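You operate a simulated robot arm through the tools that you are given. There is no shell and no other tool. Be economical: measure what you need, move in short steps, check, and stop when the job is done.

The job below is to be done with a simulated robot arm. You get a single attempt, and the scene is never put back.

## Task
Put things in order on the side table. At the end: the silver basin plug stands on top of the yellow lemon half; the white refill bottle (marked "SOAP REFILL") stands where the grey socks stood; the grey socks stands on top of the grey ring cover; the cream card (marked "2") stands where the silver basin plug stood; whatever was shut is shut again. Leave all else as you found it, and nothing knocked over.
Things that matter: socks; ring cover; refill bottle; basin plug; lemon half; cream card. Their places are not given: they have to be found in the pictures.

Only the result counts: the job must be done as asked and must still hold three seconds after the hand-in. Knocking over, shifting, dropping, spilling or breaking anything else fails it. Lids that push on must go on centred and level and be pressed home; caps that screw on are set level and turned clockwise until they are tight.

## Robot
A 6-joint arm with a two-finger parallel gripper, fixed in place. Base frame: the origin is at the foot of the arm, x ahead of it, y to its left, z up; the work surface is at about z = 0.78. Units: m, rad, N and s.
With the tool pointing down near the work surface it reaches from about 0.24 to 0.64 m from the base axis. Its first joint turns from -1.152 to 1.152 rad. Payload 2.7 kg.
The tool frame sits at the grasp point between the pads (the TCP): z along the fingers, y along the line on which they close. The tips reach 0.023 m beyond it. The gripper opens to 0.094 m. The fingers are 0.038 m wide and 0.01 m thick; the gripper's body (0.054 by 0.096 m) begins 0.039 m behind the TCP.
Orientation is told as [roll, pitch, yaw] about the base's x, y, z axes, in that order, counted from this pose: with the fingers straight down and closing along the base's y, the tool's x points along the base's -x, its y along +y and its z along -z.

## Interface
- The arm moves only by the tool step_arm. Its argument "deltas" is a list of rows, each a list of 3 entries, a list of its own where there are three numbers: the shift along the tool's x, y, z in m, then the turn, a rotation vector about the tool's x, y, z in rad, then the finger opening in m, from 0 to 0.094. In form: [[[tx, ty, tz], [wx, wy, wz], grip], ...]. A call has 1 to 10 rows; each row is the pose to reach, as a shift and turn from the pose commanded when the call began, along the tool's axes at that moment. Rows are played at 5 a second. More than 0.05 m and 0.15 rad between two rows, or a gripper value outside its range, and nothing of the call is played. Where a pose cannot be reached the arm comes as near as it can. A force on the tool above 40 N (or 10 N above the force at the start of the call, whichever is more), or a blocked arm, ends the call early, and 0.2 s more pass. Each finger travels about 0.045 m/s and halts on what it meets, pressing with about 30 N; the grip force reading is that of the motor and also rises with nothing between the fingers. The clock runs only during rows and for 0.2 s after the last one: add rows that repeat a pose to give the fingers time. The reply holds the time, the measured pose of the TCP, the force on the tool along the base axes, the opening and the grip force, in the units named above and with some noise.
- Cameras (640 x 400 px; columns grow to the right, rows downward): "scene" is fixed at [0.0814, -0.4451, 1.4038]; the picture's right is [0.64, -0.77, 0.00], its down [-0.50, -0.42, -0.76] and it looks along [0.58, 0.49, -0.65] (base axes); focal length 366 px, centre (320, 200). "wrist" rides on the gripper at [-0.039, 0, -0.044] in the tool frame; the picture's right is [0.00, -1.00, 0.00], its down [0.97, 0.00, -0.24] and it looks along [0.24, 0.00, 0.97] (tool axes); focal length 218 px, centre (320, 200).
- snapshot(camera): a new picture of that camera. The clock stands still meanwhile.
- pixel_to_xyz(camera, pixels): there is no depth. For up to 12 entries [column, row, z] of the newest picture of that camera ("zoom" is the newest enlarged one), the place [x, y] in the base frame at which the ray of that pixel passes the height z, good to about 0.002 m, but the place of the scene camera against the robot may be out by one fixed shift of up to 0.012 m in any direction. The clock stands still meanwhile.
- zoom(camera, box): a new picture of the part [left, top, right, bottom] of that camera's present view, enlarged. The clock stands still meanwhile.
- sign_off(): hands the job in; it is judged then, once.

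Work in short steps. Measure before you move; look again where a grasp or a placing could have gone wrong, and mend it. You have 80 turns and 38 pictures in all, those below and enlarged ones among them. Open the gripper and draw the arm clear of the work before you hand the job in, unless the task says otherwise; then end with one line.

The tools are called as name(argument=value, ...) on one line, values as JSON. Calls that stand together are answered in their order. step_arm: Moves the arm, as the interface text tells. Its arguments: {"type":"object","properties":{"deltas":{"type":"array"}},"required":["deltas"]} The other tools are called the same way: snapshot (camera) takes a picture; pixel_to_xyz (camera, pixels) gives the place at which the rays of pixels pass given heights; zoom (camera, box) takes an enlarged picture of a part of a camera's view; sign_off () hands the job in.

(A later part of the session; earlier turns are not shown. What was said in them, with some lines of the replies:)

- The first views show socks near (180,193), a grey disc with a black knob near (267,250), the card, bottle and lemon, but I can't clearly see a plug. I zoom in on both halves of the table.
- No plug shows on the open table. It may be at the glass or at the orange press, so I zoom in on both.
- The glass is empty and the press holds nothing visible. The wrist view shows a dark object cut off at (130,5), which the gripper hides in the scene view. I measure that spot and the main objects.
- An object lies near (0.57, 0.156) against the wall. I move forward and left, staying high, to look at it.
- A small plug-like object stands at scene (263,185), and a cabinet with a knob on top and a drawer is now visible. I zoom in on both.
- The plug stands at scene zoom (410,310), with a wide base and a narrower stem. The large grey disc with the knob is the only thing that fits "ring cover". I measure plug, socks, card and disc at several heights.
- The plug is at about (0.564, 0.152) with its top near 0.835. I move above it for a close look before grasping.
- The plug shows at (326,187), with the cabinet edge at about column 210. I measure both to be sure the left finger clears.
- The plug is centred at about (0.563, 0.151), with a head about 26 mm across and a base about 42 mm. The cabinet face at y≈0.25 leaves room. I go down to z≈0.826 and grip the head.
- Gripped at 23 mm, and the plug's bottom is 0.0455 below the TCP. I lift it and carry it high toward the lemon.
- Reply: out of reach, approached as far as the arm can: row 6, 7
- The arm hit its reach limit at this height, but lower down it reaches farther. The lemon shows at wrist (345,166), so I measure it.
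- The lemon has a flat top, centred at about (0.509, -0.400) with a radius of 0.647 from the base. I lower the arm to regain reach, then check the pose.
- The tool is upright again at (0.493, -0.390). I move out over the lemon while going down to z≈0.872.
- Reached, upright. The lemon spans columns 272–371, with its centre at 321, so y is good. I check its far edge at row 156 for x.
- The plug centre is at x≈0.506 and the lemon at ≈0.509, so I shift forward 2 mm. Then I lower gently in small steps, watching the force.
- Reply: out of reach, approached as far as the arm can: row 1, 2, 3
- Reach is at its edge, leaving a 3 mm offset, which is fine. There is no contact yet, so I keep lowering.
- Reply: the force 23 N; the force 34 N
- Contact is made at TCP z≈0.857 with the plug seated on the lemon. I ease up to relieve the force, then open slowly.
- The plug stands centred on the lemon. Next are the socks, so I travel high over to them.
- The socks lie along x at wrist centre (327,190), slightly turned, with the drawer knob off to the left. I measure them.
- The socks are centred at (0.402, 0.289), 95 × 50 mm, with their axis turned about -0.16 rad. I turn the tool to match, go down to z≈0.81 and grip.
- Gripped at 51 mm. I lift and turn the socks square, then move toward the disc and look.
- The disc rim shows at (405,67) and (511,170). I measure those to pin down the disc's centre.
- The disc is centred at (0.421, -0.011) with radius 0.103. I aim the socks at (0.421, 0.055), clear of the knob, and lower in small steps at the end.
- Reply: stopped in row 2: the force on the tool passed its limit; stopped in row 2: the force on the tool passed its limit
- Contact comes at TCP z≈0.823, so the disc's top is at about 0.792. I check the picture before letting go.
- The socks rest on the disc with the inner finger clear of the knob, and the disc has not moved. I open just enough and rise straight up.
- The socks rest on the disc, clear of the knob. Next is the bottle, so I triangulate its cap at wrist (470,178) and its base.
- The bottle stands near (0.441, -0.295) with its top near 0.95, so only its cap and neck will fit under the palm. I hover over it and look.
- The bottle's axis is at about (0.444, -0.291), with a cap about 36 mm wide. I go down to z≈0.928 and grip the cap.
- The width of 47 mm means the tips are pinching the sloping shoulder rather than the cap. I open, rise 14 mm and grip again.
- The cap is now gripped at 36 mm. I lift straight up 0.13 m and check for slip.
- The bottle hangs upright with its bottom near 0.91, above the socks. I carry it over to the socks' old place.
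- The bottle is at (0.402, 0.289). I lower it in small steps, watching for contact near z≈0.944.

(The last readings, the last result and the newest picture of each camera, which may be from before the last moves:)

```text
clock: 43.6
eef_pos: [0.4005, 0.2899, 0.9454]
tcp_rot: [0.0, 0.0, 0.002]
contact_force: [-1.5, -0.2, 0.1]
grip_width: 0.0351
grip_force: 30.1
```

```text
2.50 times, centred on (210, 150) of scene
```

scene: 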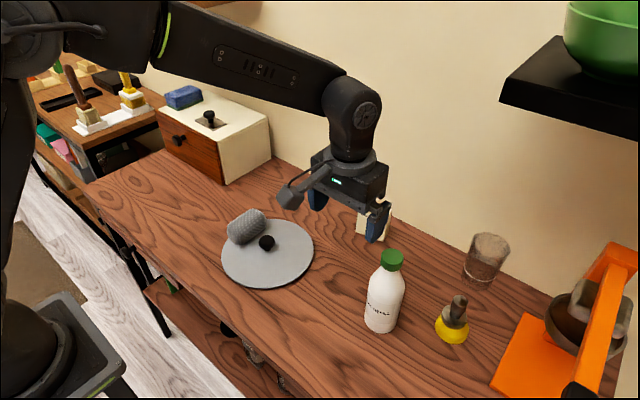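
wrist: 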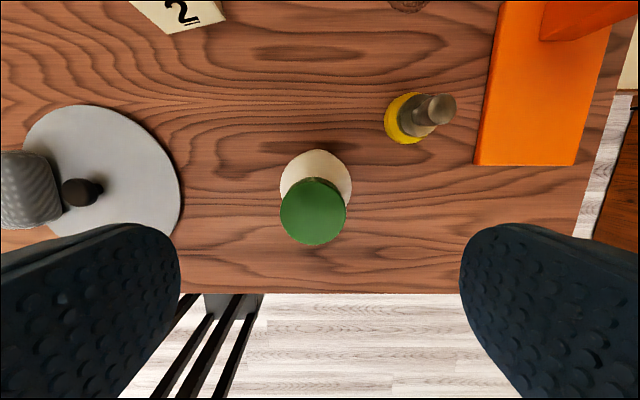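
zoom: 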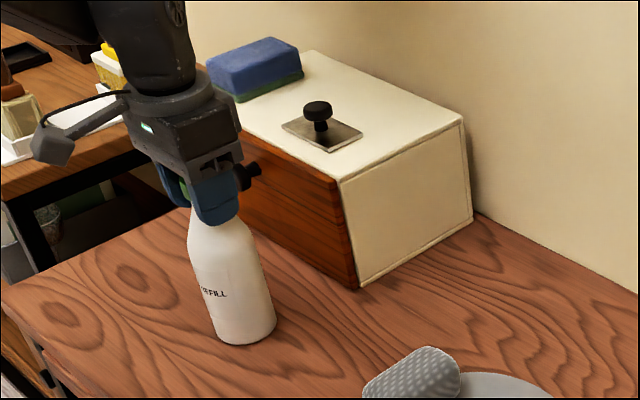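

Force z went from -3.4 to 0, so the bottle is touching down. In the zoom it seems to lean slightly, with its base at (247,327), so I measure where the base stands.

pixel_to_xyz(camera="zoom", pixels=[[248, 328, 0.78], [217, 331, 0.78], [277, 322, 0.78], [247, 345, 0.78], [188, 240, 0.87], [251, 235, 0.87], [220, 237, 0.87], [236, 290, 0.82]])

```text
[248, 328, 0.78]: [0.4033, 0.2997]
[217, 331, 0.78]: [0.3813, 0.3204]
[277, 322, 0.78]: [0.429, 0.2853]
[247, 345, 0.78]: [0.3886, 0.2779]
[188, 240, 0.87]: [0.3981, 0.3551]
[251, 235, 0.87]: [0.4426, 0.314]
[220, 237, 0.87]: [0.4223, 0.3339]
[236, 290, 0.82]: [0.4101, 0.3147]
```

The base measures about (0.397, 0.294) after removing the scene camera's offset, so it is upright within error and on target. I press 1.5 mm lower to seat it, then release.

step_arm(deltas=[[[0, 0, 0.001], [0, 0, 0], 0.025], [[0, 0, 0.002], [0, 0, 0], 0.025], [[0, 0, 0.002], [0, 0, 0], 0.025]])

```text
clock: 44.4
eef_pos: [0.4014, 0.2903, 0.9452]
tcp_rot: [0.005, -0.004, 0.001]
contact_force: [-6.6, -1.8, 29.1]
grip_width: 0.0351
grip_force: 30.0
```

It is firmly seated at 29 N. I ease back and open slowly, then rise.

step_arm(deltas=[[[0, 0, -0.002], [0, 0, 0], 0.025], [[0, 0, -0.002], [0, 0, 0], 0.025], [[0, 0, -0.002], [0, 0, 0], 0.045], [[0, 0, -0.002], [0, 0, 0], 0.06], [[0, 0, -0.002], [0, 0, 0], 0.07], [[0, 0, -0.02], [0, 0, 0], 0.07], [[0, 0, -0.06], [0, 0, 0], 0.07], [[0, 0, -0.1], [0, 0, 0], 0.07]])

snapshot(camera="wrist")

```text
clock: 46.2
eef_pos: [0.4023, 0.2875, 1.0446]
tcp_rot: [0.002, 0.003, 0.003]
contact_force: [-0.3, 0.1, -0.2]
grip_width: 0.07
grip_force: 0.0
```

```text
3 pictures are left
```

wrist: 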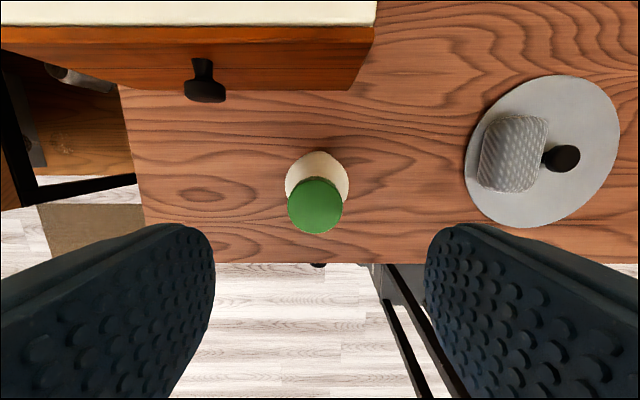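

The bottle stands upright and the socks sit well on the disc. Three pictures remain, so I measure the card and the wall line from known scene pixels first.

pixel_to_xyz(camera="scene", pixels=[[355.8, 231.8, 0.78], [382.1, 241.3, 0.78], [388.9, 234.5, 0.78], [383.7, 218.7, 0.83], [383.7, 218.7, 0.84], [357.4, 210.8, 0.83], [357.4, 210.8, 0.84], [391.6, 209.7, 0.83], [391.6, 209.7, 0.84], [362.1, 199.2, 0.83], [362.1, 199.2, 0.84], [440, 237, 0.78]])

pixel_to_xyz(camera="wrist", pixels=[[317, 178, 0.8], [318, 170, 0.79], [315, 207, 0.95], [512, 155, 0.83], [350, 165, 0.82], [285, 170, 0.82]])

```text
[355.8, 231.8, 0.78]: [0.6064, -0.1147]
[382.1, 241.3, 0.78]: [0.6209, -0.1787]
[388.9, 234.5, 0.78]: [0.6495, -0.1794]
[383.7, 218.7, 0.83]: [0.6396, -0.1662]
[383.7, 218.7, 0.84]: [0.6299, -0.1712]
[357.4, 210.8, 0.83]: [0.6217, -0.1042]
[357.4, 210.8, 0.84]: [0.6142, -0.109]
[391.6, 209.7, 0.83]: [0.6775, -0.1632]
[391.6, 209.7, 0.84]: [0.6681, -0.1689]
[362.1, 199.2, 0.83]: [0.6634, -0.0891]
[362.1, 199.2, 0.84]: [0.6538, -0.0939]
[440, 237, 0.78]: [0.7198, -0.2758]
```

```text
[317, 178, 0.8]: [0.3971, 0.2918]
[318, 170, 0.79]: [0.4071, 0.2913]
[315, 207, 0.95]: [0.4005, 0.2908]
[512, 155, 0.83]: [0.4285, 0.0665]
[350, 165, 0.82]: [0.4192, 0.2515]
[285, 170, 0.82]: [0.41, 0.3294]
```

The bottle is at (0.401, 0.291), as wanted. The card is about 66 × 32 mm and 70 mm high near (0.621, -0.151), turned about +0.22 rad. I fly there with that yaw and look.

step_arm(deltas=[[[-0.015, -0.035, 0], [0, 0, 0], 0.094], [[-0.03, -0.08, 0], [0, 0, 0], 0.094], [[-0.045, -0.125, 0], [0, 0, 0], 0.094], [[-0.06, -0.17, 0], [0, 0, 0], 0.094], [[-0.075, -0.215, 0.01], [0, 0, 0], 0.094], [[-0.09, -0.26, 0.02], [0, 0, 0], 0.094], [[-0.105, -0.305, 0.03], [0, 0, 0], 0.094], [[-0.12, -0.35, 0.04], [0, 0, 0], 0.094], [[-0.135, -0.395, 0.05], [0, 0, 0], 0.094], [[-0.15, -0.435, 0.06], [0, 0, 0], 0.094]])

step_arm(deltas=[[[-0.01, -0.003, 0.02], [0, 0, -0.11], 0.094], [[-0.022, -0.006, 0.05], [0, 0, -0.22], 0.094], [[-0.022, -0.006, 0.05], [0, 0, -0.22], 0.094]])

snapshot(camera="wrist")

```text
clock: 48.4
eef_pos: [0.5525, -0.1464, 0.9826]
tcp_rot: [0.001, 0.0, 0.001]
contact_force: [0.7, -0.2, 0.5]
grip_width: 0.0941
grip_force: 0.0
```

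```text
clock: 49.2
eef_pos: [0.5733, -0.1521, 0.9315]
tcp_rot: [0.002, 0.001, 0.22]
contact_force: [0.6, -1.0, -0.5]
grip_width: 0.0941
grip_force: 0.1
```

```text
2 pictures are left
```

wrist: 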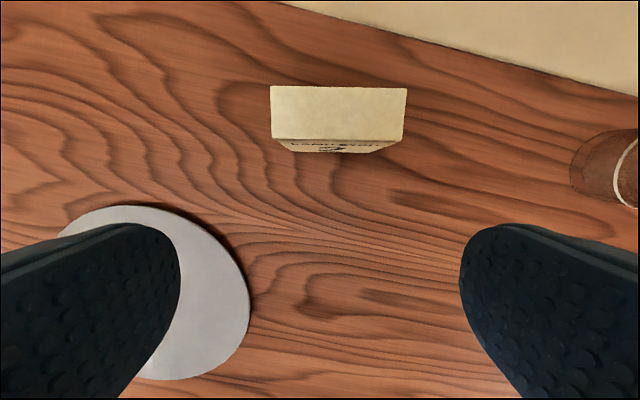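

The yaw matches: the card's top face spans columns 271–405 and rows 87–140. I measure it.

pixel_to_xyz(camera="wrist", pixels=[[272, 139, 0.85], [401, 142, 0.85], [271, 87, 0.85], [407, 88, 0.85], [338, 114, 0.85], [338, 114, 0.845], [295, 152, 0.78], [376, 152, 0.78]])

```text
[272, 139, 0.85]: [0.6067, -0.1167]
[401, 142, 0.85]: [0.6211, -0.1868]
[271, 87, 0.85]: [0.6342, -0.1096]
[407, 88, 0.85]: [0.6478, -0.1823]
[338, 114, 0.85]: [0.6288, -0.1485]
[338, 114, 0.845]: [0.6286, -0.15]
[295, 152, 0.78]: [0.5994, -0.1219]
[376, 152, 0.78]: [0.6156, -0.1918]
```

The card's centre is near (0.625, -0.150). I shift sideways 10 mm, drop to z≈0.865, slide forward with the fingers straddling it, then go down to grip.

step_arm(deltas=[[[0, -0.01, 0], [0, 0, 0], 0.094], [[0, -0.01, 0.035], [0, 0, 0], 0.094], [[0, -0.01, 0.065], [0, 0, 0], 0.094], [[-0.016, -0.01, 0.065], [0, 0, 0], 0.094], [[-0.032, -0.01, 0.065], [0, 0, 0], 0.094], [[-0.0475, -0.01, 0.066], [0, 0, 0], 0.094], [[-0.0475, -0.01, 0.066], [0, 0, 0], 0.094]])

```text
clock: 50.8
eef_pos: [0.621, -0.1488, 0.8661]
tcp_rot: [0.002, 0.001, 0.221]
contact_force: [-0.2, 0.1, -0.2]
grip_width: 0.0939
grip_force: 0.0
```

Reached without contact. I go down 32 mm and close.

step_arm(deltas=[[[0, 0, 0.016], [0, 0, 0], 0.094], [[0, 0, 0.032], [0, 0, 0], 0.094], [[0, 0, 0.032], [0, 0, 0], 0.08], [[0, 0, 0.032], [0, 0, 0], 0.065], [[0, 0, 0.032], [0, 0, 0], 0.05], [[0, 0, 0.032], [0, 0, 0], 0.05], [[0, 0, 0.032], [0, 0, 0], 0.05]])

```text
clock: 52.4
eef_pos: [0.6226, -0.1496, 0.8326]
tcp_rot: [0.004, 0.0, 0.222]
contact_force: [-1.5, -0.9, 1.3]
grip_width: 0.0696
grip_force: 30.0
```

The card is gripped at 70 mm. I lift it, draw back a little and carry it to the plug's old place, keeping the yaw.

step_arm(deltas=[[[0, 0, -0.02], [0, 0, 0], 0.05], [[0.025, 0, -0.045], [0, 0, 0], 0.05], [[0.04, 0.04, -0.05], [0, 0, 0], 0.05], [[0.04, 0.085, -0.05], [0, 0, 0], 0.05], [[0.04, 0.13, -0.05], [0, 0, 0], 0.05], [[0.04, 0.175, -0.05], [0, 0, 0], 0.05], [[0.04, 0.22, -0.05], [0, 0, 0], 0.05], [[0.03, 0.265, -0.05], [0, 0, 0], 0.05], [[0.01, 0.3, -0.05], [0, 0, 0], 0.05], [[-0.003, 0.306, -0.05], [0, 0, 0], 0.05]])

step_arm(deltas=[[[0, 0, 0], [0, 0, 0], 0.05], [[0, 0, 0.02], [0, 0, 0], 0.05], [[0, 0, 0.04], [0, 0, 0], 0.05]])

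```text
clock: 54.6
eef_pos: [0.5578, 0.151, 0.8855]
tcp_rot: [0.002, 0.0, 0.221]
contact_force: [0.3, -0.4, -0.5]
grip_width: 0.0693
grip_force: 30.1
```

```text
clock: 55.4
eef_pos: [0.5582, 0.1497, 0.8449]
tcp_rot: [0.003, -0.001, 0.22]
contact_force: [-0.1, 0.3, -0.7]
grip_width: 0.0697
grip_force: 30.1
```

The card is at (0.558, 0.150). I lower it to contact.

step_arm(deltas=[[[-0.002, 0, 0.004], [0, 0, 0], 0.05], [[-0.002, 0, 0.008], [0, 0, 0], 0.05], [[-0.002, 0, 0.0095], [0, 0, 0], 0.05]])

step_arm(deltas=[[[0, 0, 0.001], [0, 0, 0], 0.05], [[0, 0, 0.002], [0, 0, 0], 0.05]])

```text
clock: 56.2
eef_pos: [0.5606, 0.1502, 0.8362]
tcp_rot: [0.002, -0.001, 0.221]
contact_force: [0.0, 0.3, -0.2]
grip_width: 0.0694
grip_force: 30.1
```

```text
clock: 56.8
eef_pos: [0.5603, 0.1498, 0.8338]
tcp_rot: [0.0, 0.0, 0.222]
contact_force: [-0.9, -0.6, -0.8]
grip_width: 0.0694
grip_force: 30.1
```

step_arm(deltas=[[[0, 0, 0.001], [0, 0, 0], 0.05], [[0, 0, 0.002], [0, 0, 0], 0.05]])

```text
clock: 57.4
eef_pos: [0.5607, 0.1502, 0.8324]
tcp_rot: [0.002, -0.003, 0.222]
contact_force: [-5.0, -0.2, 10.7]
grip_width: 0.0693
grip_force: 30.3
```

Contact is at 10.7 N. I ease off 0.7 mm, open, rise, and move away to the middle at height.

step_arm(deltas=[[[0, 0, -0.0007], [0, 0, 0], 0.072], [[0, 0, -0.0007], [0, 0, 0], 0.08], [[0, 0, -0.0007], [0, 0, 0], 0.085], [[0, 0, -0.0007], [0, 0, 0], 0.085], [[0, 0, -0.02], [0, 0, 0], 0.085], [[0, 0, -0.06], [0, 0, 0], 0.085], [[0, 0, -0.1], [0, 0, 0], 0.085], [[0.03, 0, -0.135], [0, 0, 0], 0.085], [[0.06, -0.02, -0.16], [0, 0, 0], 0.085], [[0.09, -0.05, -0.18], [0, 0, 0], 0.085]])

step_arm(deltas=[[[0.04, -0.02, -0.01], [0, 0, 0.1], 0.085], [[0.08, -0.04, -0.03], [0, 0, 0.22], 0.085], [[0.12, -0.05, -0.05], [0, 0, 0.22], 0.085], [[0.15, -0.06, -0.07], [0, 0, 0.22], 0.085], [[0.15, -0.06, -0.07], [0, 0, 0.22], 0.085]])

snapshot(camera="scene")

```text
clock: 59.6
eef_pos: [0.4844, 0.0785, 1.0123]
tcp_rot: [0.003, -0.002, 0.221]
contact_force: [0.0, -0.4, -0.1]
grip_width: 0.0851
grip_force: 0.0
```

```text
clock: 60.8
eef_pos: [0.3475, -0.015, 1.0811]
tcp_rot: [0.001, 0.0, 0.001]
contact_force: [0.1, -0.6, -0.3]
grip_width: 0.0851
grip_force: 0.0
```

```text
1 pictures are left
```

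scene: 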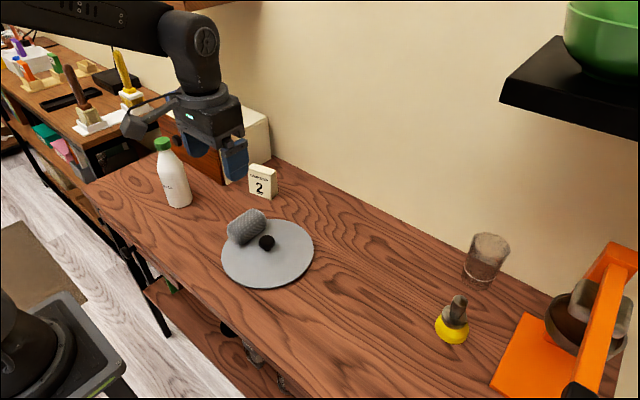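

The scene shows all four placements standing as asked, the drawer and hatch still shut, and the arm clear with the gripper open. I hand the job in.

sign_off()

```text
The job is handed in.
```

The job is handed in: the plug is on the lemon half, the socks are on the ring cover, the bottle is where the socks were, and the card is where the plug was. I took the large grey disc with the black knob to be the ring cover, so the socks lie beside its knob. I never opened the drawer or the hatch.
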